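You operate a simulated robot arm through the tools that you are given. There is no shell and no other tool. Be economical: measure what you need, move in short steps, check, and stop when the job is done.

Carry out the task below with a simulated two-armed robot. There is one attempt and no reset: what you move stays moved.

Task
Shut the herb tub, set the scent tub to No. 2, and shelve both.
Fine: hold each tub while you turn its dial, herb tub first; on the shelf board the herb tub ends beside peg hole No. 6, the scent tub beside peg hole No. 7.

Only the result counts: the job must be done as asked and must still hold three seconds after the hand-in. Knocking over, shifting, dropping, spilling or breaking anything else fails it.

Robot
Two 7-joint arms with two-finger grippers on one trunk, on a base that drives. Base frame: it is fixed to the floor where the robot stands at the start and does not move with it; the origin is under the middle of the robot, x ahead of it, y to its left, z up. Lengths are in cm, angles in degrees, forces in N, time in s.
The left shoulder is at the start at [6, 12.3, 99.6], the right one opposite. With the tool pointing down near the work surface each hand reaches from about 36 to 80 cm from the robot's upright axis, wherever it stands, measured 20 degrees to its own side. Places, roughly: board beside peg hole No. 6 [90, 0, 120]; board beside peg hole No. 7 [90, -20, 120]. Payload 1.47 kg a hand.
The tool frame of a hand sits at the grasp point between the pads (the TCP): z along the fingers, y along the line on which they close. The tips reach 1.6 cm beyond it. Largest opening 8.7 cm; the body of the gripper starts 5.5 cm behind the TCP.
Orientation is that of the tool frame in the base frame, as a unit quaternion [w, x, y, z]. With the fingers straight down and closing along the base's y, the tool's x points along the base's -x, its y along +y and its z along -z.

Tools
- The arms move only by the tool nudge_tool. It takes "left_increments", "right_increments" or both (then of equal length, played together; a hand with none holds still); each is a list of rows, each a list of 7 numbers: the turn, a rotation vector about the tool's x, y, z in degrees, then the shift along the tool's x, y, z in cm, then the gripper command, from -1 (shut) to 1 (fully open), values between in proportion. In form: [[ax, ay, az, x, y, z, jaw], ...]. A call has 1 to 10 rows; each row shifts and turns the commanded pose from where the row before left it, along the tool's axes as they then stand. A row lasts 0.2 s, in which the tool goes at most 5 cm and 8.6 degrees; a call with a longer step from one row to the next is refused whole, and so is a gripper value outside its range. A pose out of reach is approached as far as the arm can. The call stops where the force on the tool passes 40 N (or 10 N more than at its start, if that is more) or the arm is blocked; 0.2 s more then pass. Each finger travels about 15.3 cm/s and halts on what it meets, pressing with about 28 N; the grip force reading is that of the motor and also rises with nothing between the fingers. The clock runs only during rows and for 0.2 s after the last one: add rows that do not move to give the fingers time. The reply holds the time, the measured pose of the TCP, the force on the tool along the base axes, the opening and the grip force, in the units named above and with some noise, with the torque about the TCP (base axes, N m) and any sound that the robot's microphone picked up, and new pictures: "views" is both (left out), scene, wrist or none (wrist: the cameras of the hands that moved).
- Cameras (640 x 400 px; columns grow to the right, rows downward): "scene" is now at [9.57, -2.97, 158.23]; the picture's right is [-0.33, -0.95, 0.00], its down [-0.45, 0.15, -0.88] and it looks along [0.83, -0.29, -0.47] (base axes); focal length 217 px, centre (320, 200). "left" rides on the left gripper at [7.3, -1.2, -9] in its tool frame; the picture's right is [0.16, 0.99, 0.00], its down [-0.72, 0.12, -0.68] and it looks along [-0.67, 0.11, 0.73] (tool axes); focal length 247 px, centre (320, 200). "right" rides on the right gripper at [7.3, 1.2, -9] in its tool frame; the picture's right is [-0.16, 0.99, 0.00], its down [-0.72, -0.12, -0.68] and it looks along [-0.67, -0.11, 0.73] (tool axes); focal length 247 px, centre (320, 200). There is no depth. A picture from a camera that has moved, and an enlarged one, comes with that camera's place and axes in the base frame and with its lens.
- slide_trunk(by): slides the trunk up (or, below 0, down) by that many cm; the arms and the scene camera ride with it, the base frame stays. It gives what a move gives, with no picture.
- base_move(legs): drives the robot by 1 to 6 legs, each [ahead, left, turn to the left] in cm, cm and degrees, along the robot's own axes; the way and the turn of a leg run together, so that a leg with both is an arc; at most 150 cm and 180 degrees a leg. The arms and the cameras ride along, it lands a little off, and it stops where it bumps. It gives what a move gives, and a new picture of the scene camera.
- pan_tilt(pan, tilt): turns the head with the scene camera to pan (to the left, within 120 degrees either way) and tilt (down, from -29 to 69), counted from straight ahead of the robot. It gives what a move gives, and a new picture of the scene camera.
- inspect(camera, box): a new picture of the part [left, top, right, bottom] of that camera's present view, enlarged. It takes no simulated time.
- job_done(): hands the job in; it is judged then, once.

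Work in short steps. Places have to be worked out from the pictures, the camera data and where the tool is seen: move nearer, look again, correct. Check each grasp and each placing, and mend what went wrong. You have 120 turns and 260 pictures in all, those below and enlarged ones among them. Open the grippers and draw the arms clear of the work before you hand the job in, unless the task says otherwise; then end with one line.

The tools are called after "Emit:" by a JSON object that holds its "api" and its "payload". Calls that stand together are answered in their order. nudge_tool: Moves the arms, as the interface text tells. Its arguments: {"type":"object","properties":{"left_increments":{"type":"array"},"right_increments":{"type":"array"},"views":{"type":"string","enum":["both","scene","wrist","none"]}},"required":[]} The other tools are called the same way: slide_trunk (by) slides the trunk up or down; base_move (legs) drives the base; pan_tilt (pan, tilt) turns the head that bears the scene camera; inspect (camera, box) takes an enlarged picture of a part of a camera's view; job_done () hands the job in.

At the start:

```text
time_s: 0.0
left_eef_pos: [39.08, 3.68, 149.17]
left_ee_rot: [0.001, 0.0, 1.0, 0.001]
left_force: [-0.3, 0.7, 0.1]
left_wrist_torque: [-0.01, -0.01, -0.01]
left_gripper_width: 8.7
left_gripper_force: 0.0
right_eef_pos: [37.86, -35.95, 147.66]
right_ee_rot: [0.001, 0.0, 1.0, -0.001]
right_force: [-0.3, 0.2, -0.3]
right_wrist_torque: [0.02, 0.02, 0.03]
right_gripper_width: 8.7
right_gripper_force: 0.0
trunk travel left (down, up): [-15.1, 7.9]
robot x, y, heading: [-0.12, -0.16, -0.3]
head pan, tilt: [-19.0, 28.1]
```

scene: 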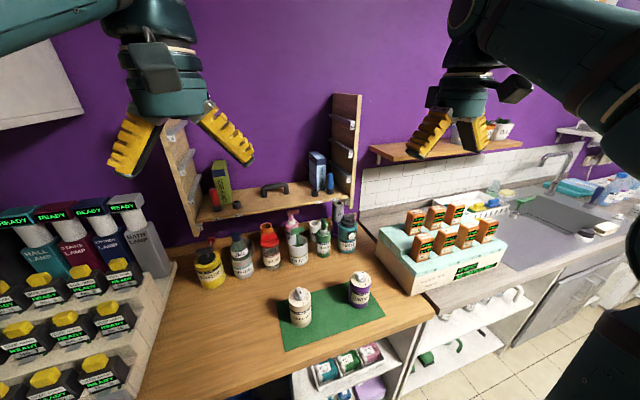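
right: 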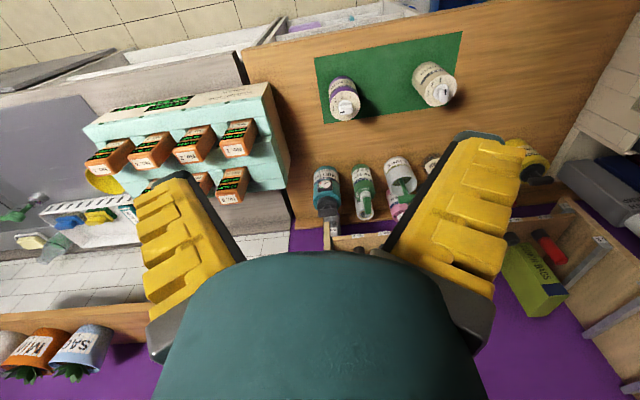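
left: 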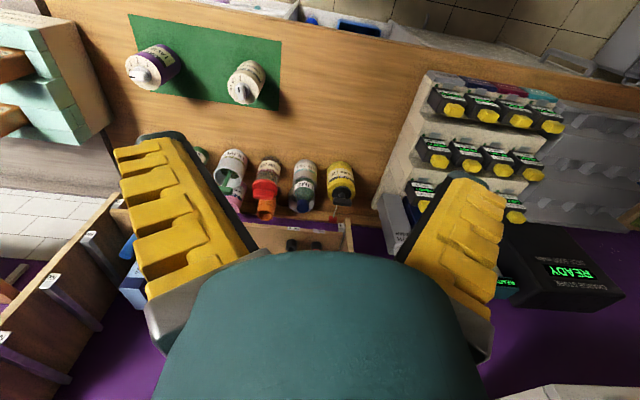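

The two tubs stand on the green mat. I enlarge them and the shelf to read labels and dials.

Emit:
{"api": "inspect", "payload": {"camera": "scene", "box": [260, 250, 400, 350]}}

Emit:
{"api": "inspect", "payload": {"camera": "scene", "box": [160, 90, 370, 230]}}

Emit:
{"api": "inspect", "payload": {"camera": "right", "box": [300, 30, 480, 140]}}

Emit:
{"api": "inspect", "payload": {"camera": "left", "box": [110, 20, 290, 130]}}

```text
4.00 times, centred on (330, 300) of scene
camera zoom: at [9.57, -2.97, 158.23], right [-0.33, -0.95, 0.0], down [-0.45, 0.15, -0.88], along [0.83, -0.29, -0.47], focal length 868 px, centre (280, -200)
```

zoom: 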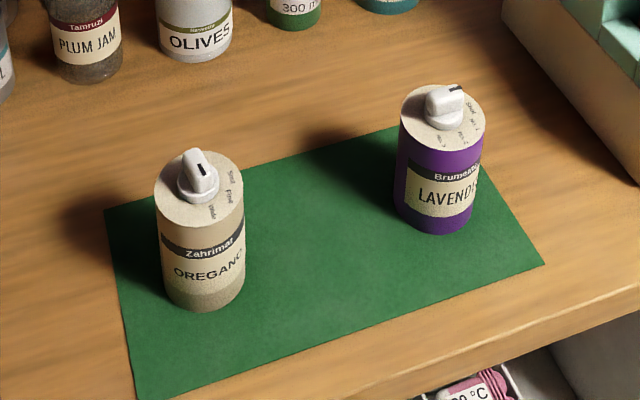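

```text
2.86 times, centred on (265, 160) of scene
camera zoom: at [9.57, -2.97, 158.23], right [-0.33, -0.95, 0.0], down [-0.45, 0.15, -0.88], along [0.83, -0.29, -0.47], focal length 620 px, centre (477, 314)
```

zoom: 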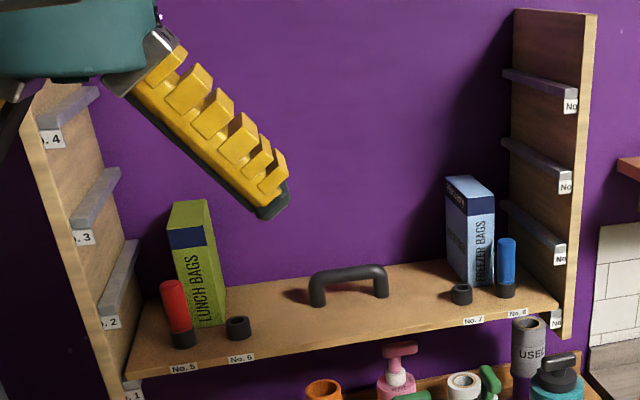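

```text
3.56 times, centred on (390, 85) of right
camera zoom: at [30.57, -34.76, 156.55], right [0.16, 0.99, 0.0], down [0.72, -0.12, 0.68], along [0.67, -0.11, -0.73], focal length 878 px, centre (71, 609)
```

zoom: 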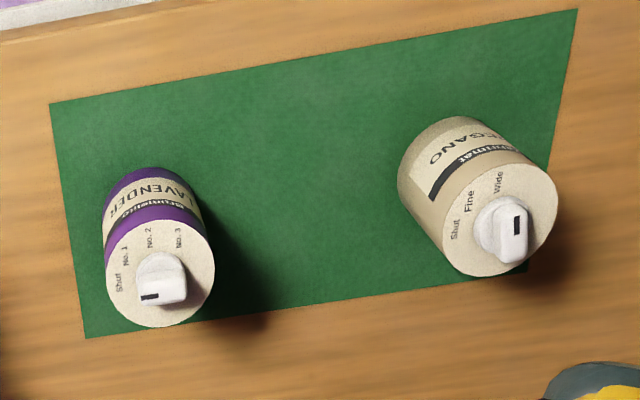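

```text
3.56 times, centred on (200, 75) of left
camera zoom: at [31.98, 2.38, 158.17], right [-0.16, 0.99, 0.0], down [0.72, 0.12, 0.68], along [0.67, 0.11, -0.73], focal length 878 px, centre (747, 644)
```

zoom: 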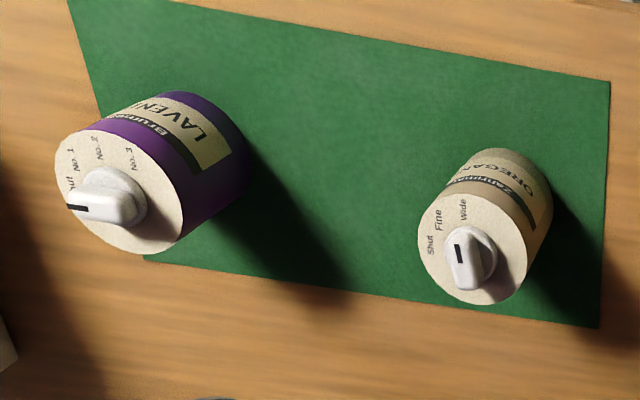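

The herb tub (oregano) is at about (53.7, -11.8) with its dial on Wide. The scent tub (lavender) is at about (53.7, -32.6) on Shut, tops near z 101. Next I look closely at the shelf board and the dials.

Emit:
{"api": "inspect", "payload": {"camera": "scene", "box": [195, 165, 345, 235]}}

Emit:
{"api": "inspect", "payload": {"camera": "left", "box": [222, 50, 272, 110]}}

Emit:
{"api": "inspect", "payload": {"camera": "right", "box": [325, 70, 365, 125]}}

```text
4.27 times, centred on (270, 200) of scene
camera zoom: at [9.57, -2.97, 158.23], right [-0.33, -0.95, 0.0], down [-0.45, 0.15, -0.88], along [0.83, -0.29, -0.47], focal length 926 px, centre (533, 200)
```

zoom: 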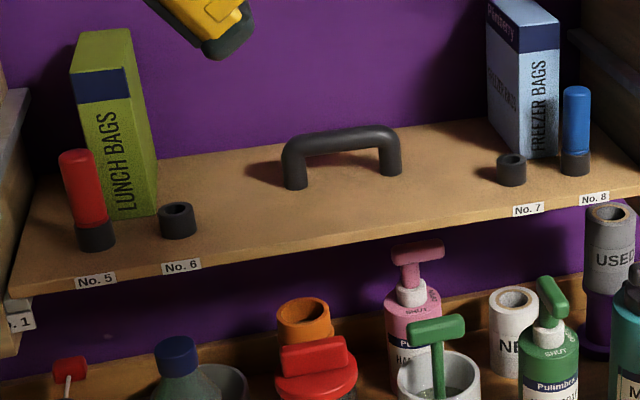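

```text
6.67 times, centred on (247, 80) of left
camera zoom: at [31.98, 2.38, 158.17], right [-0.16, 0.99, 0.0], down [0.72, 0.12, 0.68], along [0.67, 0.11, -0.73], focal length 1646 px, centre (807, 1000)
```

zoom: 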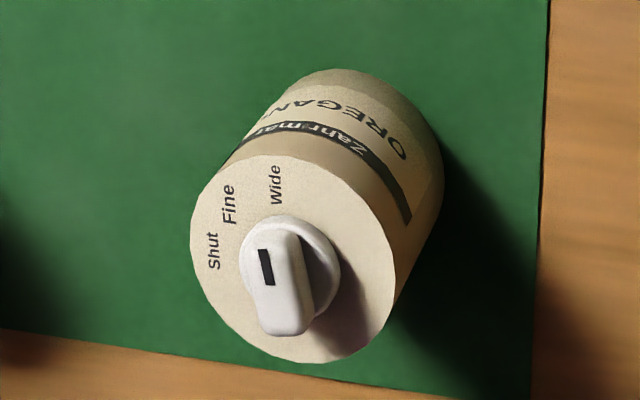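

```text
7.27 times, centred on (345, 98) of right
camera zoom: at [30.57, -34.76, 156.55], right [0.16, 0.99, 0.0], down [0.72, -0.12, 0.68], along [0.67, -0.11, -0.73], focal length 1796 px, centre (138, 946)
```

zoom: 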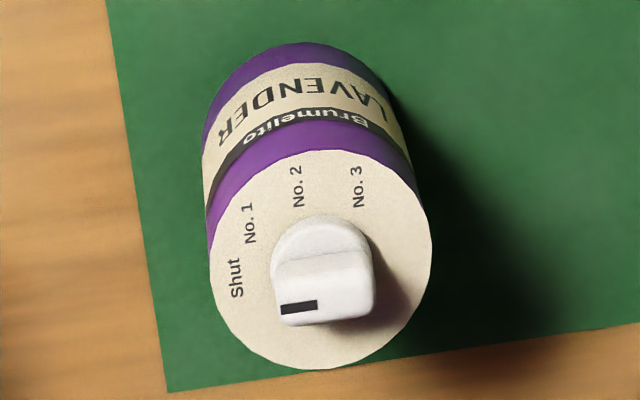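

Left hand: yaw and pitch for a diagonal side grip. Right hand: move to a close viewing spot over the herb tub.

Emit:
{"api": "nudge_tool", "payload": {"left_increments": [[0, 0, 7.5, 0, 0, 0, 1], [0, 0, 7.5, 0, 0, 0, 1], [0, 0, 7.5, 0, 0, 0, 1], [0, 0, 7.5, 0, 0, 0, 1], [0, 0, 7.5, 0, 0, 0, 1], [0, 0, 7.5, 0, 0, 0, 1], [0, -8.4, 0, 0, 0, 0, 1], [0, -8.4, 0, 0, 0, 0, 1], [0, -8.4, 0, 0, 0, 0, 1], [0, -8.4, 0, 0, 0, 0, 1]], "right_increments": [[0, 0, 0, -0.64, 2.56, 3.77, 1], [0, 0, 0, -0.64, 2.56, 3.77, 1], [0, 0, 0, -0.64, 2.56, 3.77, 1], [0, 0, 0, -0.64, 2.56, 3.77, 1], [0, 0, 0, -0.64, 2.56, 3.77, 1], [0, 0, 0, -0.64, 2.56, 3.77, 1], [0, 0, 0, -0.64, 2.56, 3.77, 1], [0, 0, 0, -0.64, 2.56, 3.77, 1], [0, 0, 0, -0.64, 2.56, 3.77, 1], [0, 0, 0, -0.64, 2.56, 3.77, 1]]}}

```text
time_s: 2.2
left_eef_pos: [39.25, 3.79, 149.2]
left_ee_rot: [0.269, 0.366, 0.884, -0.112]
left_force: [0.2, -0.2, 0.0]
left_wrist_torque: [-0.01, 0.0, 0.01]
left_gripper_width: 8.71
left_gripper_force: 0.1
right_eef_pos: [44.25, -10.19, 109.77]
right_ee_rot: [0.001, 0.001, 1.0, 0.0]
right_force: [-0.7, 0.1, -0.2]
right_wrist_torque: [-0.06, 0.0, 0.03]
right_gripper_width: 8.68
right_gripper_force: 0.0
trunk travel left (down, up): [-15.1, 7.9]
robot x, y, heading: [-0.04, 0.1, 0.1]
head pan, tilt: [-19.0, 28.1]
camera scene: at [9.64, -2.81, 158.22], right [-0.33, -0.95, 0.0], down [-0.45, 0.15, -0.88], along [0.83, -0.29, -0.47], focal length 217 px, centre (320, 200)
camera right: at [36.98, -9.07, 118.74], right [0.16, 0.99, 0.0], down [0.72, -0.12, 0.68], along [0.67, -0.11, -0.73], focal length 247 px, centre (320, 200)
camera left: at [30.72, 10.7, 152.61], right [0.6, 0.79, -0.09], down [0.24, -0.07, 0.97], along [0.76, -0.61, -0.23], focal length 247 px, centre (320, 200)
```

scene: 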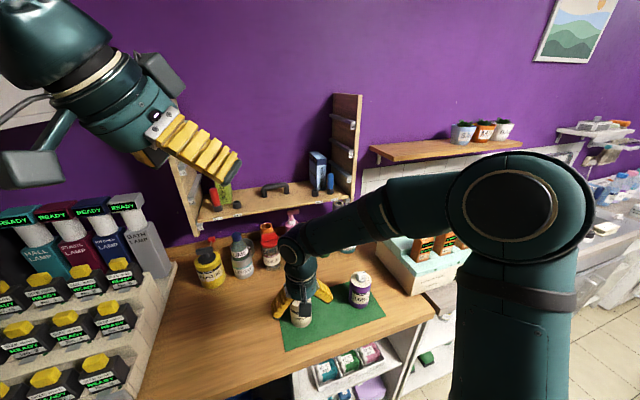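
right: 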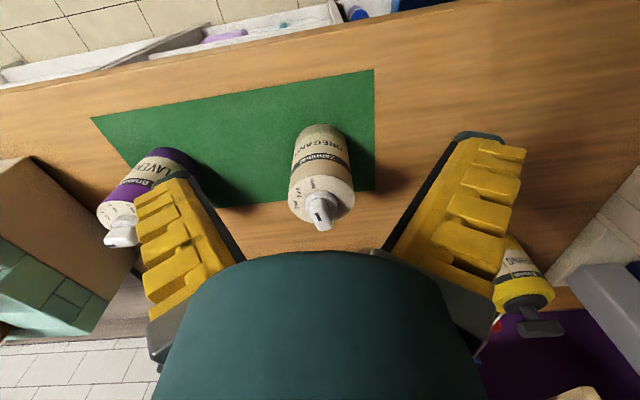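
left: 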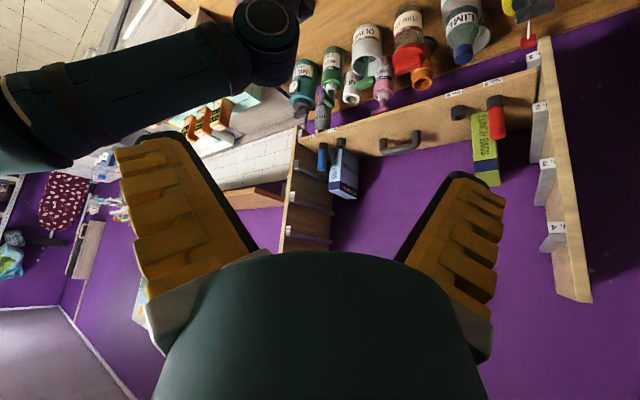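

Enlarging the herb tub's dial.

Emit:
{"api": "inspect", "payload": {"camera": "right", "box": [270, 115, 370, 240]}}

Emit:
{"api": "inspect", "payload": {"camera": "right", "box": [80, 140, 220, 250]}}

```text
3.20 times, centred on (320, 178) of right
camera zoom: at [36.98, -9.07, 118.74], right [0.16, 0.99, 0.0], down [0.72, -0.12, 0.68], along [0.67, -0.11, -0.73], focal length 790 px, centre (320, 272)
```

zoom: 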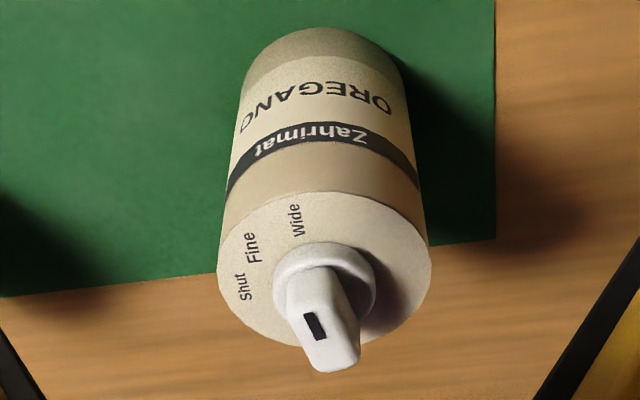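

```text
3.64 times, centred on (150, 195) of right
camera zoom: at [36.98, -9.07, 118.74], right [0.16, 0.99, 0.0], down [0.72, -0.12, 0.68], along [0.67, -0.11, -0.73], focal length 898 px, centre (938, 218)
```

zoom: 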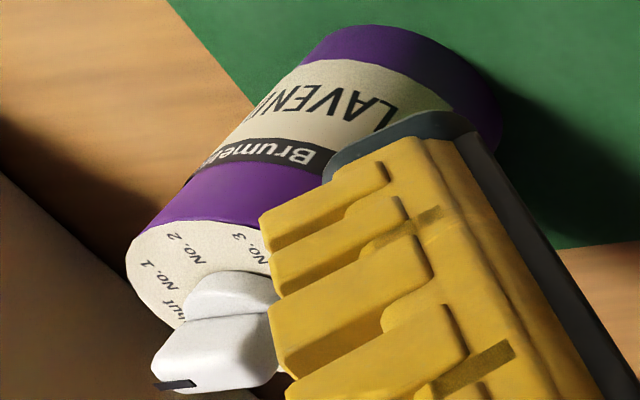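

Tub top center ≈ (53.3, -11.6, 101), pointer about 18° from -x toward -y, Shut about 80° further counter-clockwise. Right hand rises above the dial with matching yaw; left hand descends toward its pre-grasp.

Emit:
{"api": "nudge_tool", "payload": {"left_increments": [[0, -8.2, 0, 0, 0, 0, 1], [0, -8.2, 0, 0, 0, 0, 1], [0, 0, 0, 2.74, -0.09, 3.41, 1], [0, 0, 0, 2.74, -0.09, 3.41, 1], [0, 0, 0, 2.74, -0.09, 3.41, 1], [0, 0, 0, 2.74, -0.09, 3.41, 1], [0, 0, 0, 2.74, -0.09, 3.41, 1], [0, 0, 0, 2.74, -0.09, 3.41, 1], [0, 0, 0, 2.74, -0.09, 3.41, 1], [0, 0, 0, 2.74, -0.09, 3.41, 1]], "right_increments": [[0, 0, 0, 0, 0, -4, 1], [0, 0, 0, 0, 0, -4, 1], [0, 0, 0, -4.5, -0.7, 0, 1], [0, 0, 0, -4.5, -0.7, 0, 1], [0, 0, -6, 0, 0, 0, 1], [0, 0, -6, 0, 0, 0, 1], [0, 0, -6, 0, 0, 0, 1], [0, 0, 0, 0, 0, 0, 1], [0, 0, 0, 0, 0, 0, 1], [0, 0, 0, 0, 0, 0, 1]]}}

```text
time_s: 4.4
left_eef_pos: [43.58, -1.74, 114.76]
left_ee_rot: [0.391, 0.347, 0.837, -0.161]
left_force: [0.5, 0.0, -0.4]
left_wrist_torque: [0.01, 0.03, -0.04]
left_gripper_width: 8.72
left_gripper_force: 0.0
right_eef_pos: [53.46, -11.78, 117.82]
right_ee_rot: [0.0, -0.157, 0.988, 0.002]
right_force: [0.1, -0.2, 0.8]
right_wrist_torque: [-0.02, 0.03, 0.0]
right_gripper_width: 8.69
right_gripper_force: 0.0
trunk travel left (down, up): [-15.1, 7.9]
robot x, y, heading: [0.01, -0.03, -0.0]
head pan, tilt: [-19.0, 28.1]
camera scene: at [9.72, -3.0, 158.21], right [-0.33, -0.95, 0.0], down [-0.45, 0.15, -0.88], along [0.83, -0.29, -0.47], focal length 217 px, centre (320, 200)
camera right: at [46.04, -12.9, 126.76], right [-0.15, 0.99, 0.0], down [0.72, 0.11, 0.68], along [0.67, 0.11, -0.73], focal length 247 px, centre (320, 200)
camera left: at [34.75, 5.62, 114.98], right [0.63, 0.77, -0.12], down [0.04, 0.12, 0.99], along [0.78, -0.63, 0.04], focal length 247 px, centre (320, 200)
```

scene: 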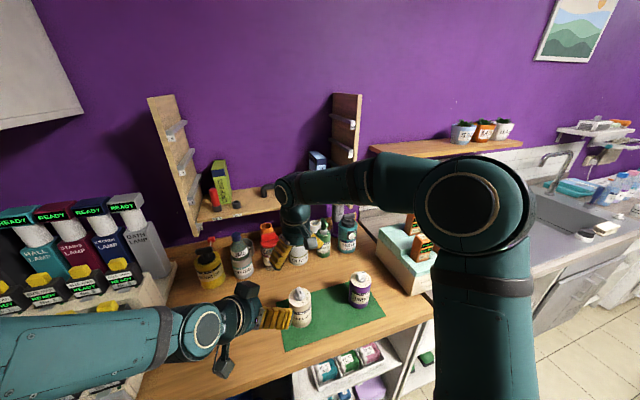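
right: 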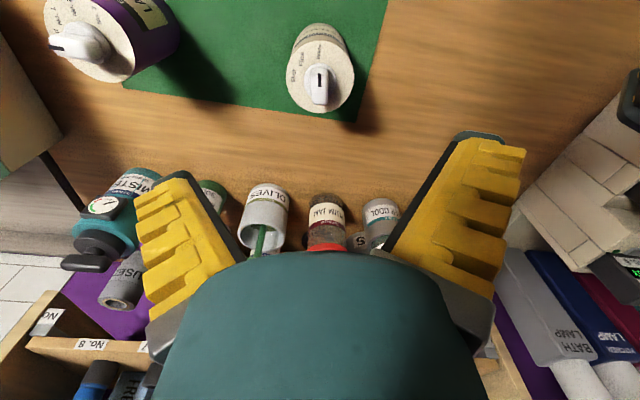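
left: 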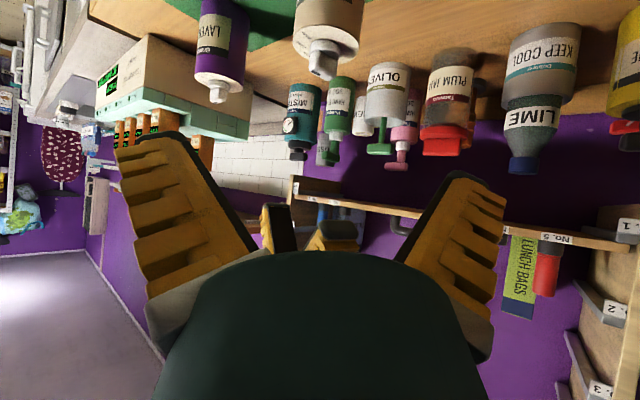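

Refined tub centre (53.6, -11.5). Left hand goes to an in-line pre-grasp 8 cm short.

Emit:
{"api": "nudge_tool", "payload": {"left_increments": [[0, 0, 0, 2.69, 0.08, 3.0, 1], [0, 0, 0, 2.69, 0.08, 3.0, 1], [0, 0, 0, 0, 0, 2.9, 1], [0, 0, 0, 0, 0, 2.9, 1], [0, 0, 0, 0, 0, 3.0, 1], [0, 0, 0, 0, 0, 0, 1]]}}

Emit:
{"api": "inspect", "payload": {"camera": "scene", "box": [240, 260, 360, 340]}}

```text
time_s: 5.8
left_eef_pos: [49.25, -7.19, 101.24]
left_ee_rot: [0.391, 0.347, 0.837, -0.161]
left_force: [0.1, 0.0, 0.4]
left_wrist_torque: [-0.04, 0.02, -0.01]
left_gripper_width: 8.7
left_gripper_force: 0.1
right_eef_pos: [53.16, -11.63, 117.93]
right_ee_rot: [0.0, -0.156, 0.988, 0.0]
right_force: [-0.2, 0.5, 0.4]
right_wrist_torque: [-0.01, -0.01, -0.02]
right_gripper_width: 8.68
right_gripper_force: 0.1
trunk travel left (down, up): [-15.1, 7.9]
robot x, y, heading: [-0.01, -0.05, -0.1]
head pan, tilt: [-19.0, 28.1]
camera scene: at [9.5, -2.93, 158.24], right [-0.33, -0.95, 0.0], down [-0.44, 0.15, -0.88], along [0.83, -0.29, -0.47], focal length 217 px, centre (320, 200)
camera left: at [40.34, 0.13, 101.39], right [0.63, 0.77, -0.12], down [0.04, 0.12, 0.99], along [0.78, -0.63, 0.05], focal length 247 px, centre (320, 200)
```

scene: 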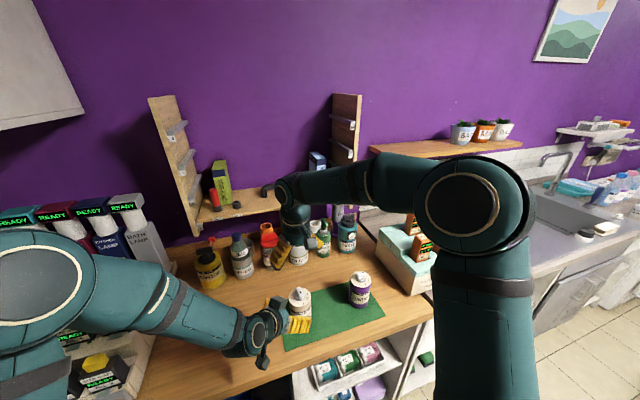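
left: 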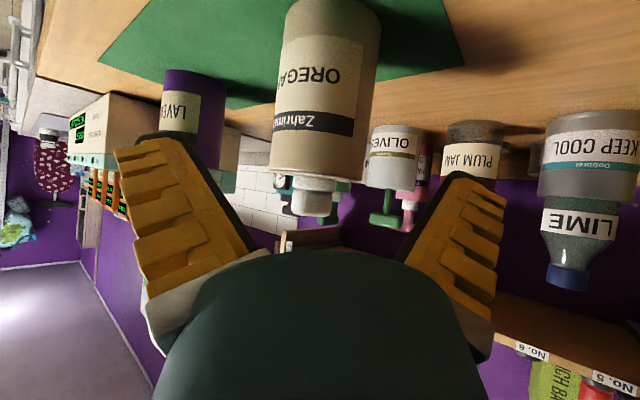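

```text
5.00 times, centred on (300, 300) of scene
camera zoom: at [9.5, -2.93, 158.24], right [-0.33, -0.95, 0.0], down [-0.44, 0.15, -0.88], along [0.83, -0.29, -0.47], focal length 1086 px, centre (420, -300)
```

zoom: 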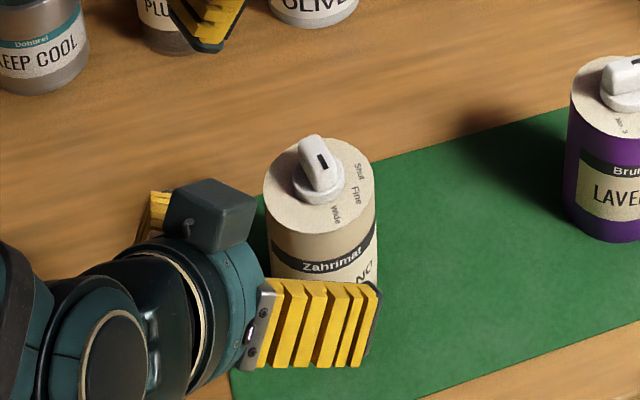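

The approach line is centred on the tub. Advance 8 cm and look before closing.

Emit:
{"api": "nudge_tool", "payload": {"left_increments": [[0, 0, 0, 0, 0, 2.7, 1], [0, 0, 0, 0, 0, 2.7, 1], [0, 0, 0, 0.1, 0, 2.6, 1], [0, 0, 0, 0, 0, 0, 1]], "views": "wrist"}}

Emit:
{"api": "inspect", "payload": {"camera": "scene", "box": [240, 250, 360, 330]}}

Emit:
{"api": "inspect", "payload": {"camera": "right", "box": [220, 0, 460, 150]}}

```text
time_s: 6.8
left_eef_pos: [53.57, -11.56, 96.0]
left_ee_rot: [0.392, 0.347, 0.837, -0.161]
left_force: [-0.1, 0.2, 0.0]
left_wrist_torque: [-0.04, 0.02, -0.01]
left_gripper_width: 8.71
left_gripper_force: 0.1
right_eef_pos: [53.18, -11.66, 117.97]
right_ee_rot: [0.0, -0.157, 0.988, 0.0]
right_force: [-0.4, -0.6, 0.4]
right_wrist_torque: [-0.01, 0.0, 0.03]
right_gripper_width: 8.71
right_gripper_force: 0.1
trunk travel left (down, up): [-15.1, 7.9]
robot x, y, heading: [-0.22, -0.18, -0.0]
head pan, tilt: [-19.0, 28.1]
camera left: at [44.72, -4.21, 96.22], right [0.63, 0.77, -0.12], down [0.04, 0.12, 0.99], along [0.78, -0.63, 0.05], focal length 247 px, centre (320, 200)
```

left: 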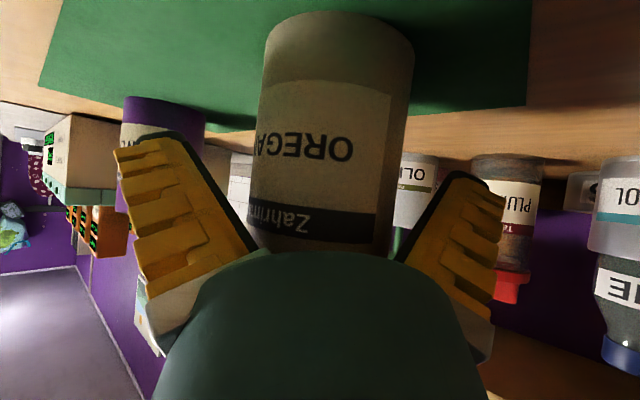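

```text
5.00 times, centred on (300, 290) of scene
camera zoom: at [9.52, -2.94, 158.23], right [-0.33, -0.95, 0.0], down [-0.44, 0.15, -0.88], along [0.83, -0.29, -0.47], focal length 1086 px, centre (420, -250)
```

zoom: 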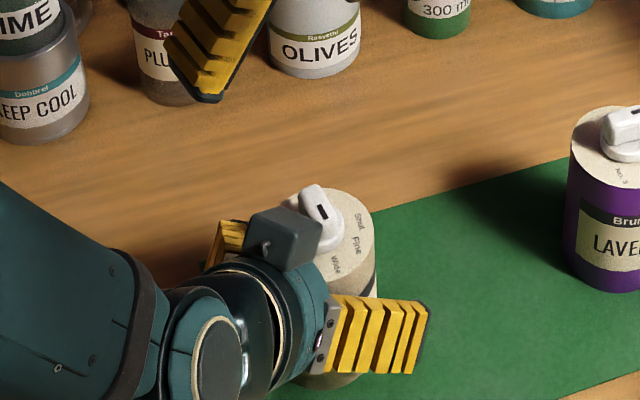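

```text
2.67 times, centred on (340, 75) of right
camera zoom: at [45.87, -12.84, 126.84], right [-0.15, 0.99, 0.0], down [0.72, 0.11, 0.68], along [0.67, 0.11, -0.73], focal length 659 px, centre (267, 533)
```

zoom: 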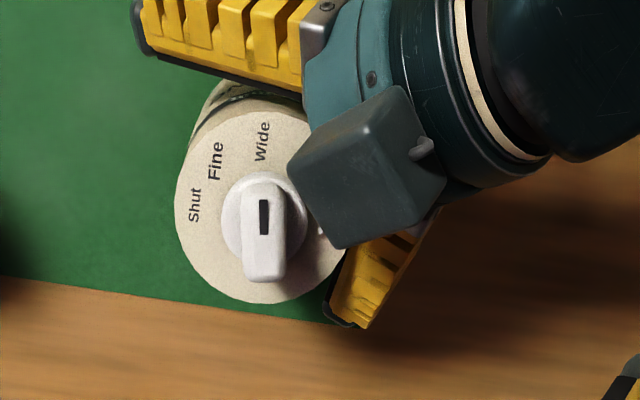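

The block on top of the left hand crowds the dial. I back off, flatten the left hand to about 22° below horizontal and come in again slightly higher.

Emit:
{"api": "nudge_tool", "payload": {"left_increments": [[0, 0, 0, 0, 0, -2.7, 1], [0, 0, 0, 0, 0, -2.7, 1], [0, 0, 0, 0, 0, -2.6, 1], [0, -6, 0, 0, 0, 0, 1], [0, -6, 0, 0, 0, 0, 1], [0, -6, 0, 0, 0, 0, 1], [0, 0, 0, 0.66, 0, -0.16, 1], [0, 0, 0, 0, 0, 2.3, 1], [0, 0, 0, 0, 0, 2.3, 1], [0, 0, 0, 0, 0, 2.0, 1]], "views": "wrist"}}

Emit:
{"api": "inspect", "payload": {"camera": "right", "box": [220, 0, 460, 150]}}

Emit:
{"api": "inspect", "payload": {"camera": "scene", "box": [240, 250, 360, 330]}}

```text
time_s: 9.0
left_eef_pos: [53.21, -11.23, 98.15]
left_ee_rot: [0.517, 0.317, 0.766, -0.214]
left_force: [0.8, -0.6, -0.1]
left_wrist_torque: [-0.04, -0.01, 0.03]
left_gripper_width: 8.7
left_gripper_force: 0.1
right_eef_pos: [53.39, -11.75, 117.94]
right_ee_rot: [0.0, -0.157, 0.988, 0.0]
right_force: [-0.1, -0.9, -0.8]
right_wrist_torque: [0.04, -0.01, 0.03]
right_gripper_width: 8.7
right_gripper_force: 0.0
trunk travel left (down, up): [-15.1, 7.9]
robot x, y, heading: [-0.11, -0.15, 0.1]
head pan, tilt: [-19.0, 28.1]
camera left: at [44.69, -4.27, 94.75], right [0.66, 0.74, -0.15], down [-0.17, 0.34, 0.93], along [0.73, -0.58, 0.35], focal length 247 px, centre (320, 200)
```

left: 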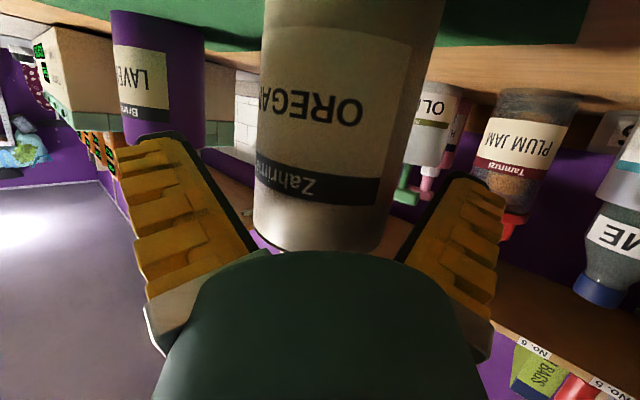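

```text
2.67 times, centred on (340, 75) of right
camera zoom: at [45.96, -12.92, 126.79], right [-0.15, 0.99, 0.0], down [0.72, 0.11, 0.68], along [0.67, 0.11, -0.73], focal length 659 px, centre (267, 533)
```

zoom: 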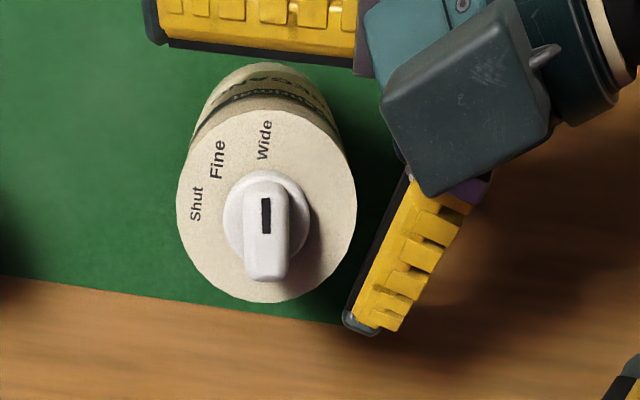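

```text
5.00 times, centred on (300, 290) of scene
camera zoom: at [9.63, -3.02, 158.22], right [-0.33, -0.95, 0.0], down [-0.45, 0.15, -0.88], along [0.83, -0.29, -0.47], focal length 1086 px, centre (420, -250)
```

zoom: 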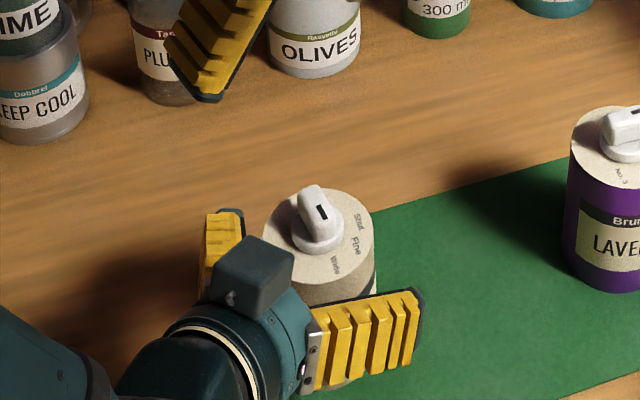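

Clear now, and the tub lies centred between the left fingers. Close the left gripper.

Emit:
{"api": "nudge_tool", "payload": {"left_increments": [[0, 0, 0, 0, 0, 0, 0.6], [0, 0, 0, 0, 0, 0, 0.5], [0, 0, 0, 0, 0, 0, -1], [0, 0, 0, 0, 0, 0, -1]], "views": "none"}}

Emit:
{"api": "inspect", "payload": {"camera": "right", "box": [220, 0, 460, 150]}}

```text
time_s: 10.0
left_eef_pos: [53.23, -11.3, 98.17]
left_ee_rot: [0.518, 0.317, 0.766, -0.213]
left_force: [0.6, -0.7, 0.5]
left_wrist_torque: [-0.1, -0.05, 0.0]
left_gripper_width: 6.28
left_gripper_force: 28.0
right_eef_pos: [53.29, -11.73, 117.85]
right_ee_rot: [0.001, -0.157, 0.988, 0.0]
right_force: [0.6, 1.0, -0.4]
right_wrist_torque: [0.01, 0.01, 0.05]
right_gripper_width: 8.71
right_gripper_force: 0.0
trunk travel left (down, up): [-15.1, 7.9]
robot x, y, heading: [0.17, -0.28, 0.1]
head pan, tilt: [-19.0, 28.1]
```

```text
2.67 times, centred on (340, 75) of right
camera zoom: at [45.92, -12.88, 126.81], right [-0.15, 0.99, 0.0], down [0.72, 0.11, 0.68], along [0.67, 0.11, -0.73], focal length 659 px, centre (267, 533)
```

zoom: 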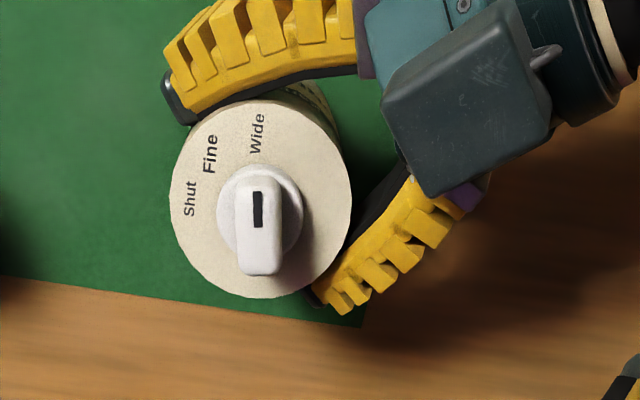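

Tub is held (6.3 cm wide, so its top is near z 102 and the dial bar top near 104.8). Right hand narrows its jaw and comes down over the bar.

Emit:
{"api": "nudge_tool", "payload": {"right_increments": [[0, 0, 0, 0.26, 0, 2, -0.1], [0, 0, 0, 0, 0, 3.4, -0.1], [0, 0, 0, 0, 0, 3.6, -0.1], [0, 0, 0, 0, 0, 3.0, -0.1], [0, 0, 0, 0, 0, 0, -0.1]], "views": "wrist"}}

Emit:
{"api": "inspect", "payload": {"camera": "scene", "box": [240, 250, 360, 330]}}

```text
time_s: 11.2
left_eef_pos: [53.1, -10.95, 98.06]
left_ee_rot: [0.516, 0.317, 0.767, -0.213]
left_force: [-1.3, 10.9, -18.7]
left_wrist_torque: [-1.77, -1.07, -0.22]
left_gripper_width: 6.3
left_gripper_force: 27.9
right_eef_pos: [53.01, -11.87, 106.07]
right_ee_rot: [0.003, -0.156, 0.988, -0.001]
right_force: [3.3, -12.1, 26.9]
right_wrist_torque: [1.09, 0.8, 0.19]
right_gripper_width: 4.05
right_gripper_force: 4.8
trunk travel left (down, up): [-15.1, 7.9]
robot x, y, heading: [-0.08, -0.09, -0.2]
head pan, tilt: [-19.0, 28.1]
camera right: at [45.73, -12.98, 114.97], right [-0.15, 0.99, 0.0], down [0.72, 0.11, 0.68], along [0.68, 0.1, -0.73], focal length 247 px, centre (320, 200)
```

right: 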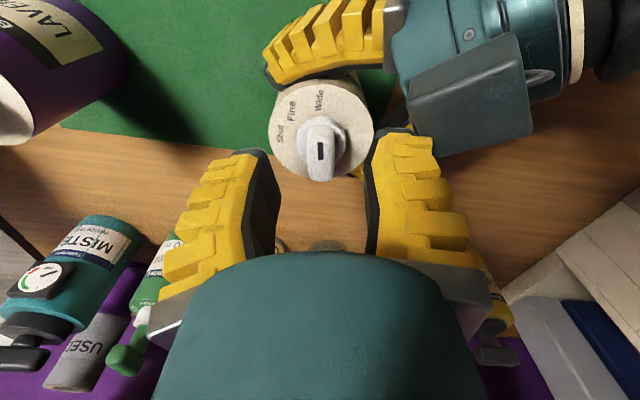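

```text
5.00 times, centred on (300, 290) of scene
camera zoom: at [9.52, -2.96, 158.24], right [-0.33, -0.95, 0.0], down [-0.44, 0.15, -0.88], along [0.83, -0.29, -0.47], focal length 1086 px, centre (420, -250)
```

zoom: 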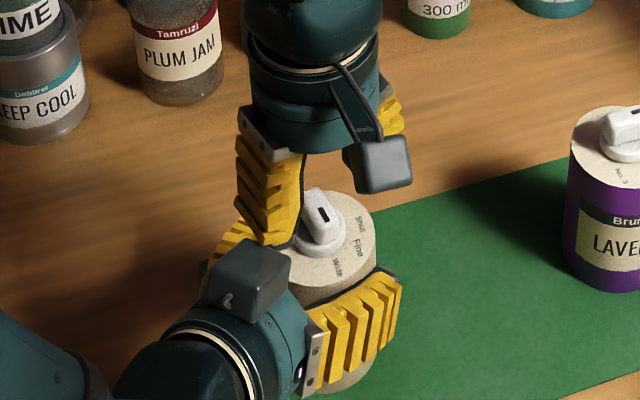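

The right finger grazed the block on the left hand (27 N), no harm seen. I lift the right hand, release, and swing the left grip 25° toward the front so the block is out of the finger's path.

Emit:
{"api": "nudge_tool", "payload": {"right_increments": [[0, 0, 0, 0, 0, -3, -0.1], [0, 0, 0, 0, 0, -4, -0.1], [0, 0, 0, 0, 0, -4, -0.1], [0, 0, 0, 0, 0, 0, -0.3], [0, 0, 0, 0, 0, 0, -0.3], [0, 0, 0, 0, 0, 0, -0.3], [0, 0, 0, 0, 0, 0, -0.3], [0, 0, 0, 0, 0, 0, -0.3], [0, 0, 0, 0, 0, 0, -0.3], [0, 0, 0, 0, 0, 0, -0.3]], "left_increments": [[0, 0, 0, 0, 0, 0, -1], [0, 0, 0, 0, 0, 0, -1], [0, 0, 0, 0, 0, 0, 1], [0, 0, 0, 0, 0, 0, 1], [0, 0, 0, 0, 0, -2.4, 1], [0, 0, 0, 0, 0, -2.4, 1], [0, 0, 0, 0, 0, -2.2, 1], [-7.7, 0, -3.1, 0, 0, 0, 1], [-7.7, 0, -3.1, 0, 0, 0, 1], [-7.7, 0, -3.1, 0, 0, 0, 1]], "views": "none"}}

Emit:
{"api": "inspect", "payload": {"camera": "right", "box": [220, 0, 460, 150]}}

```text
time_s: 13.4
left_eef_pos: [48.63, -6.73, 100.84]
left_ee_rot: [0.551, 0.145, 0.816, -0.097]
left_force: [0.3, -0.2, -0.3]
left_wrist_torque: [-0.01, 0.02, -0.01]
left_gripper_width: 8.69
left_gripper_force: 0.1
right_eef_pos: [53.13, -11.85, 116.8]
right_ee_rot: [0.0, -0.157, 0.988, 0.0]
right_force: [-0.4, 0.0, -0.4]
right_wrist_torque: [0.03, 0.01, -0.03]
right_gripper_width: 3.65
right_gripper_force: 4.6
trunk travel left (down, up): [-15.1, 7.9]
robot x, y, heading: [-0.24, -0.13, -0.1]
head pan, tilt: [-19.0, 28.1]
```

```text
2.67 times, centred on (340, 75) of right
camera zoom: at [45.72, -13.1, 125.77], right [-0.15, 0.99, 0.0], down [0.72, 0.11, 0.68], along [0.67, 0.11, -0.73], focal length 659 px, centre (267, 533)
```

zoom: 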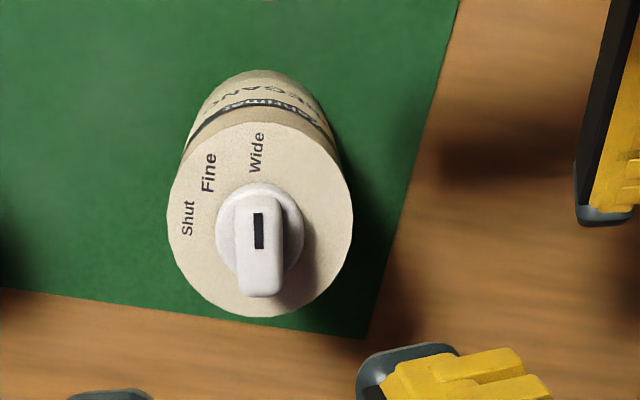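

Tub stands at (53.1, -12.0). Left hand slides across and comes in along its new line, then closes.

Emit:
{"api": "nudge_tool", "payload": {"left_increments": [[0, 0, 0, 1.02, -3.43, -1.09, 1], [0, 0, 0, 0, 0, 0, 1], [0, 0, 0, 0, 0, 2.4, 1], [0, 0, 0, 0, 0, 2.4, 1], [0, 0, 0, 0, 0, 2.2, 1], [0, 0, 0, 0, 0, 0, 1]], "views": "wrist"}}

Emit:
{"api": "inspect", "payload": {"camera": "right", "box": [220, 0, 460, 150]}}

```text
time_s: 14.8
left_eef_pos: [52.33, -11.59, 97.66]
left_ee_rot: [0.552, 0.145, 0.816, -0.098]
left_force: [0.6, 0.5, -0.3]
left_wrist_torque: [0.0, 0.0, -0.02]
left_gripper_width: 8.72
left_gripper_force: 0.2
right_eef_pos: [53.07, -11.75, 116.95]
right_ee_rot: [-0.001, -0.157, 0.988, 0.0]
right_force: [0.3, 0.0, 0.6]
right_wrist_torque: [-0.02, 0.01, -0.01]
right_gripper_width: 3.63
right_gripper_force: 4.5
trunk travel left (down, up): [-15.1, 7.9]
robot x, y, heading: [-0.41, 0.14, 0.0]
head pan, tilt: [-19.0, 28.1]
camera left: at [41.7, -8.91, 94.26], right [0.28, 0.95, -0.15], down [-0.3, 0.23, 0.93], along [0.91, -0.22, 0.35], focal length 247 px, centre (320, 200)
```

left: 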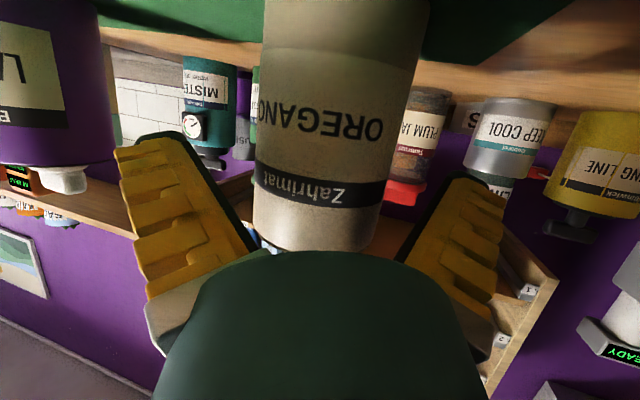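

```text
2.67 times, centred on (340, 75) of right
camera zoom: at [45.7, -12.98, 125.79], right [-0.15, 0.99, 0.0], down [0.72, 0.11, 0.68], along [0.67, 0.11, -0.73], focal length 659 px, centre (267, 533)
```

zoom: 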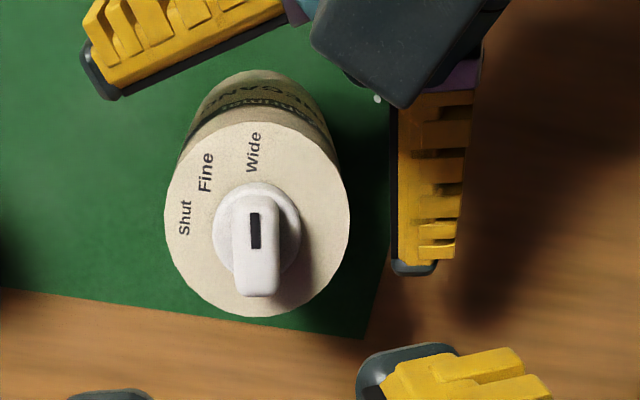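

Clear. Close the left gripper.

Emit:
{"api": "nudge_tool", "payload": {"left_increments": [[0, 0, 0, 0, 0, 0, 0.6], [0, 0, 0, 0, 0, 0, 0.5], [0, 0, 0, 0, 0, 0, -1], [0, 0, 0, 0, 0, 0, -1]], "views": "none"}}

Emit:
{"api": "inspect", "payload": {"camera": "right", "box": [220, 0, 460, 150]}}

```text
time_s: 15.8
left_eef_pos: [52.32, -11.62, 97.57]
left_ee_rot: [0.551, 0.144, 0.816, -0.097]
left_force: [-1.0, 1.4, 1.1]
left_wrist_torque: [0.13, 0.17, 0.0]
left_gripper_width: 5.15
left_gripper_force: 28.7
right_eef_pos: [53.11, -11.99, 116.93]
right_ee_rot: [0.0, -0.156, 0.988, 0.001]
right_force: [-0.5, 0.0, 0.3]
right_wrist_torque: [0.0, -0.01, 0.01]
right_gripper_width: 3.65
right_gripper_force: 4.4
trunk travel left (down, up): [-15.1, 7.9]
robot x, y, heading: [-0.17, 0.13, 0.0]
head pan, tilt: [-19.0, 28.1]
```

```text
2.67 times, centred on (340, 75) of right
camera zoom: at [45.71, -12.99, 125.79], right [-0.15, 0.99, 0.0], down [0.72, 0.11, 0.68], along [0.67, 0.11, -0.73], focal length 659 px, centre (267, 533)
```

zoom: 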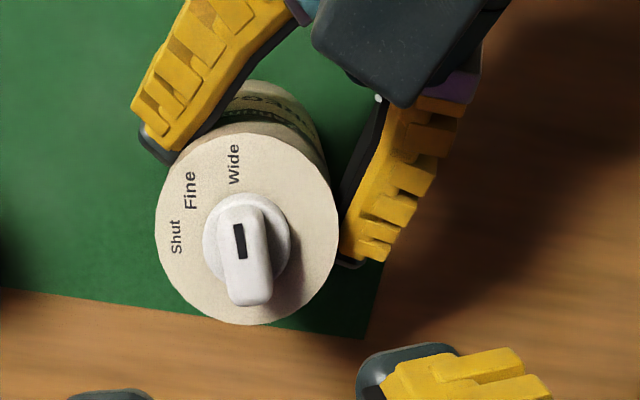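

The grip was too shallow: the tub slid forward and the fingers pinch short of its diameter. Open, go 1.6 cm deeper and close again.

Emit:
{"api": "nudge_tool", "payload": {"left_increments": [[0, 0, 0, 0, 0, 0, 1], [0, 0, 0, 0, 0, 0, 1], [0, 0, 0, -0.3, -0.25, 0.75, 1], [0, 0, 0, -0.3, 0, 0.75, 1], [0, 0, 0, 0, 0, 0, 0.6], [0, 0, 0, 0, 0, 0, 0.5], [0, 0, 0, 0, 0, 0, -1], [0, 0, 0, 0, 0, 0, -1]], "views": "none"}}

Emit:
{"api": "inspect", "payload": {"camera": "right", "box": [220, 0, 460, 150]}}

Emit:
{"api": "inspect", "payload": {"camera": "scene", "box": [240, 250, 360, 330]}}

```text
time_s: 17.6
left_eef_pos: [53.68, -12.43, 97.7]
left_ee_rot: [0.551, 0.145, 0.816, -0.098]
left_force: [-0.9, 0.0, 0.8]
left_wrist_torque: [-0.02, 0.01, -0.01]
left_gripper_width: 6.08
left_gripper_force: 28.4
right_eef_pos: [52.91, -11.67, 116.89]
right_ee_rot: [-0.001, -0.156, 0.988, 0.0]
right_force: [1.0, -0.4, 0.1]
right_wrist_torque: [0.01, 0.02, -0.03]
right_gripper_width: 3.67
right_gripper_force: 3.9
trunk travel left (down, up): [-15.1, 7.9]
robot x, y, heading: [0.05, -0.39, -0.0]
head pan, tilt: [-19.0, 28.1]
```

```text
2.67 times, centred on (340, 75) of right
camera zoom: at [45.72, -13.0, 125.78], right [-0.15, 0.99, 0.0], down [0.72, 0.11, 0.68], along [0.67, 0.11, -0.73], focal length 659 px, centre (267, 533)
```

zoom: 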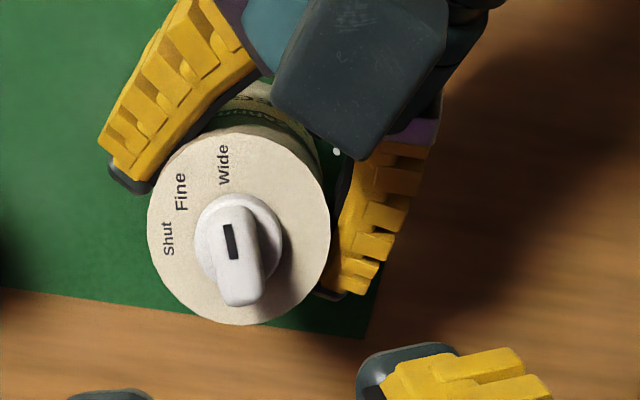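

```text
5.00 times, centred on (300, 290) of scene
camera zoom: at [9.56, -2.97, 158.23], right [-0.33, -0.95, 0.0], down [-0.45, 0.15, -0.88], along [0.83, -0.29, -0.47], focal length 1086 px, centre (420, -250)
```

zoom: 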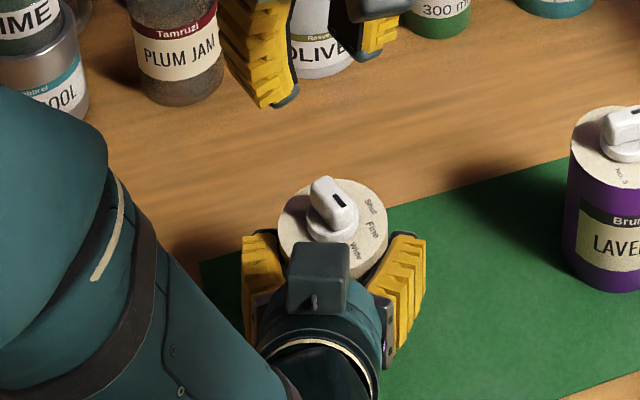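

Held better (6.1 cm), tub axis ≈ (53.5, -12.6), pointer azimuth ≈ 200°. Right hand lines up and descends over the dial bar with a narrow jaw.

Emit:
{"api": "nudge_tool", "payload": {"right_increments": [[0, 0, -2, -0.22, -0.83, 0, -0.45], [0, 0, 0, 0, 0, 3, -0.45], [0, 0, 0, 0, 0, 3, -0.45], [0, 0, 0, 0, 0, 3, -0.45], [0, 0, 0, 0, 0, 1.5, -0.45], [0, 0, 0, 0, 0, 1.4, -0.45], [0, 0, 0, 0, 0, 0, -0.45]], "views": "wrist"}}

Emit:
{"api": "inspect", "payload": {"camera": "scene", "box": [240, 250, 360, 330]}}

Emit:
{"api": "inspect", "payload": {"camera": "right", "box": [220, 80, 440, 220]}}

```text
time_s: 19.2
left_eef_pos: [53.69, -12.41, 97.75]
left_ee_rot: [0.551, 0.145, 0.816, -0.098]
left_force: [-0.9, 0.0, 1.4]
left_wrist_torque: [0.03, 0.01, -0.04]
left_gripper_width: 6.02
left_gripper_force: 28.0
right_eef_pos: [53.68, -12.37, 105.09]
right_ee_rot: [0.0, -0.173, 0.985, 0.0]
right_force: [0.5, 0.9, 0.6]
right_wrist_torque: [0.02, 0.02, 0.01]
right_gripper_width: 3.01
right_gripper_force: 4.8
trunk travel left (down, up): [-15.1, 7.9]
robot x, y, heading: [0.01, -0.25, 0.1]
head pan, tilt: [-19.0, 28.1]
camera right: at [46.27, -13.88, 113.96], right [-0.19, 0.98, 0.0], down [0.72, 0.14, 0.68], along [0.67, 0.13, -0.73], focal length 247 px, centre (320, 200)
```

right: 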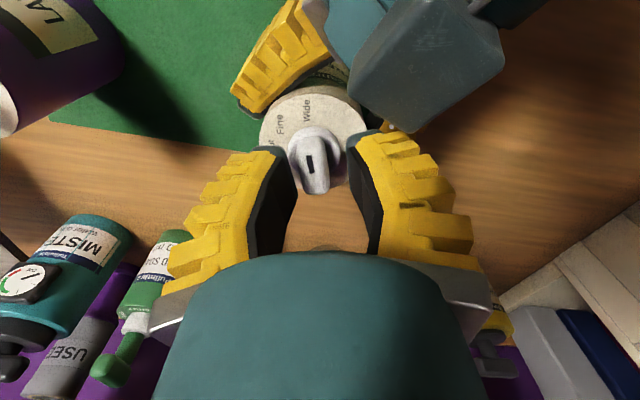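

```text
5.00 times, centred on (300, 290) of scene
camera zoom: at [9.55, -2.98, 158.23], right [-0.33, -0.95, 0.0], down [-0.45, 0.15, -0.88], along [0.83, -0.29, -0.47], focal length 1086 px, centre (420, -250)
```

zoom: 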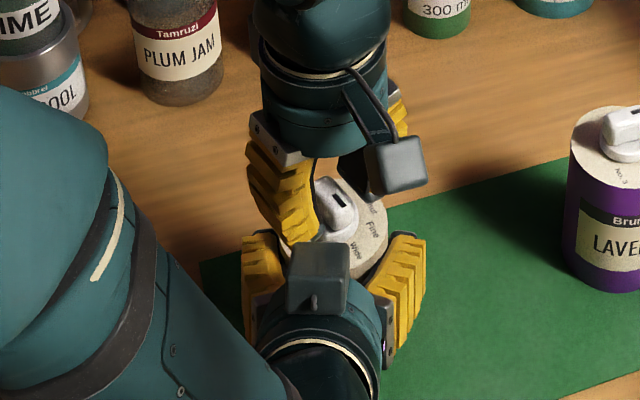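

```text
2.86 times, centred on (330, 150) of right
camera zoom: at [46.27, -13.88, 113.96], right [-0.19, 0.98, 0.0], down [0.72, 0.14, 0.68], along [0.67, 0.13, -0.73], focal length 706 px, centre (291, 343)
```

zoom: 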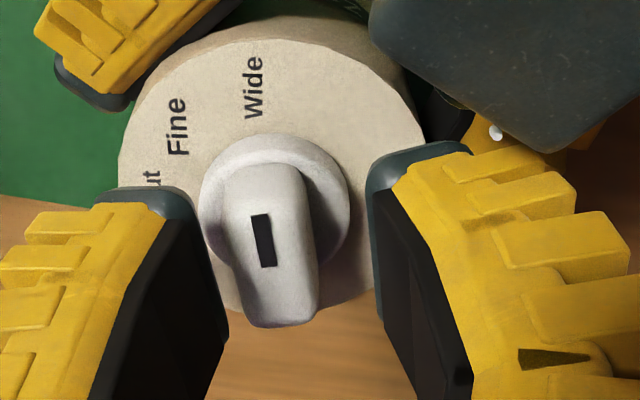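

The bar is between the fingers; its axis is near (53.9, -12.7), top near z 103.8. Small shift, down 1.2 cm, then close.

Emit:
{"api": "nudge_tool", "payload": {"right_increments": [[0, 0, 0, -0.28, -0.3, 0, -0.45], [0, 0, 0, 0, 0, 0.6, -0.45], [0, 0, 0, 0, 0, 0.6, -0.45], [0, 0, 0, 0, 0, 0, -0.45], [0, 0, 0, 0, 0, 0, -0.75], [0, 0, 0, 0, 0, 0, -1], [0, 0, 0, 0, 0, 0, -1]], "views": "wrist"}}

Emit:
{"api": "inspect", "payload": {"camera": "right", "box": [220, 80, 440, 220]}}

```text
time_s: 20.8
left_eef_pos: [53.68, -12.41, 97.71]
left_ee_rot: [0.552, 0.145, 0.815, -0.097]
left_force: [-2.0, 5.5, 0.3]
left_wrist_torque: [-0.28, -0.27, 0.0]
left_gripper_width: 6.02
left_gripper_force: 27.9
right_eef_pos: [53.94, -12.75, 103.9]
right_ee_rot: [0.001, -0.173, 0.985, 0.001]
right_force: [3.3, -7.6, 10.7]
right_wrist_torque: [-0.1, 0.08, -0.05]
right_gripper_width: 1.07
right_gripper_force: 27.8
trunk travel left (down, up): [-15.1, 7.9]
robot x, y, heading: [-0.32, 0.14, -0.4]
head pan, tilt: [-19.0, 28.1]
camera right: at [46.6, -14.19, 112.88], right [-0.19, 0.98, 0.0], down [0.72, 0.14, 0.68], along [0.67, 0.13, -0.73], focal length 247 px, centre (320, 200)
```

right: 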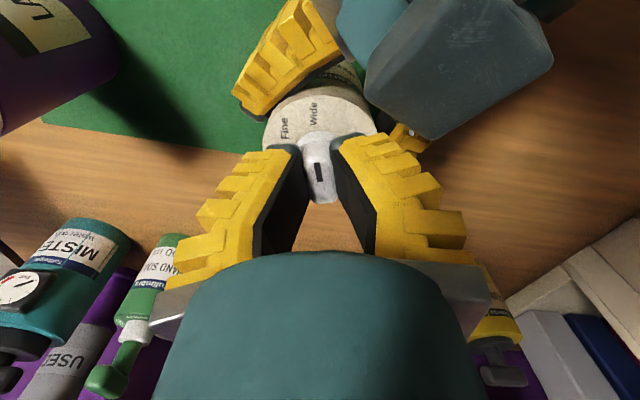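

```text
2.86 times, centred on (330, 150) of right
camera zoom: at [46.6, -14.19, 112.88], right [-0.19, 0.98, 0.0], down [0.72, 0.14, 0.68], along [0.67, 0.13, -0.73], focal length 706 px, centre (291, 343)
```

zoom: 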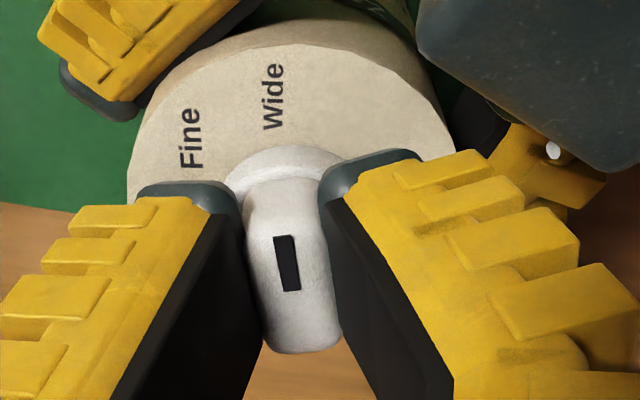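

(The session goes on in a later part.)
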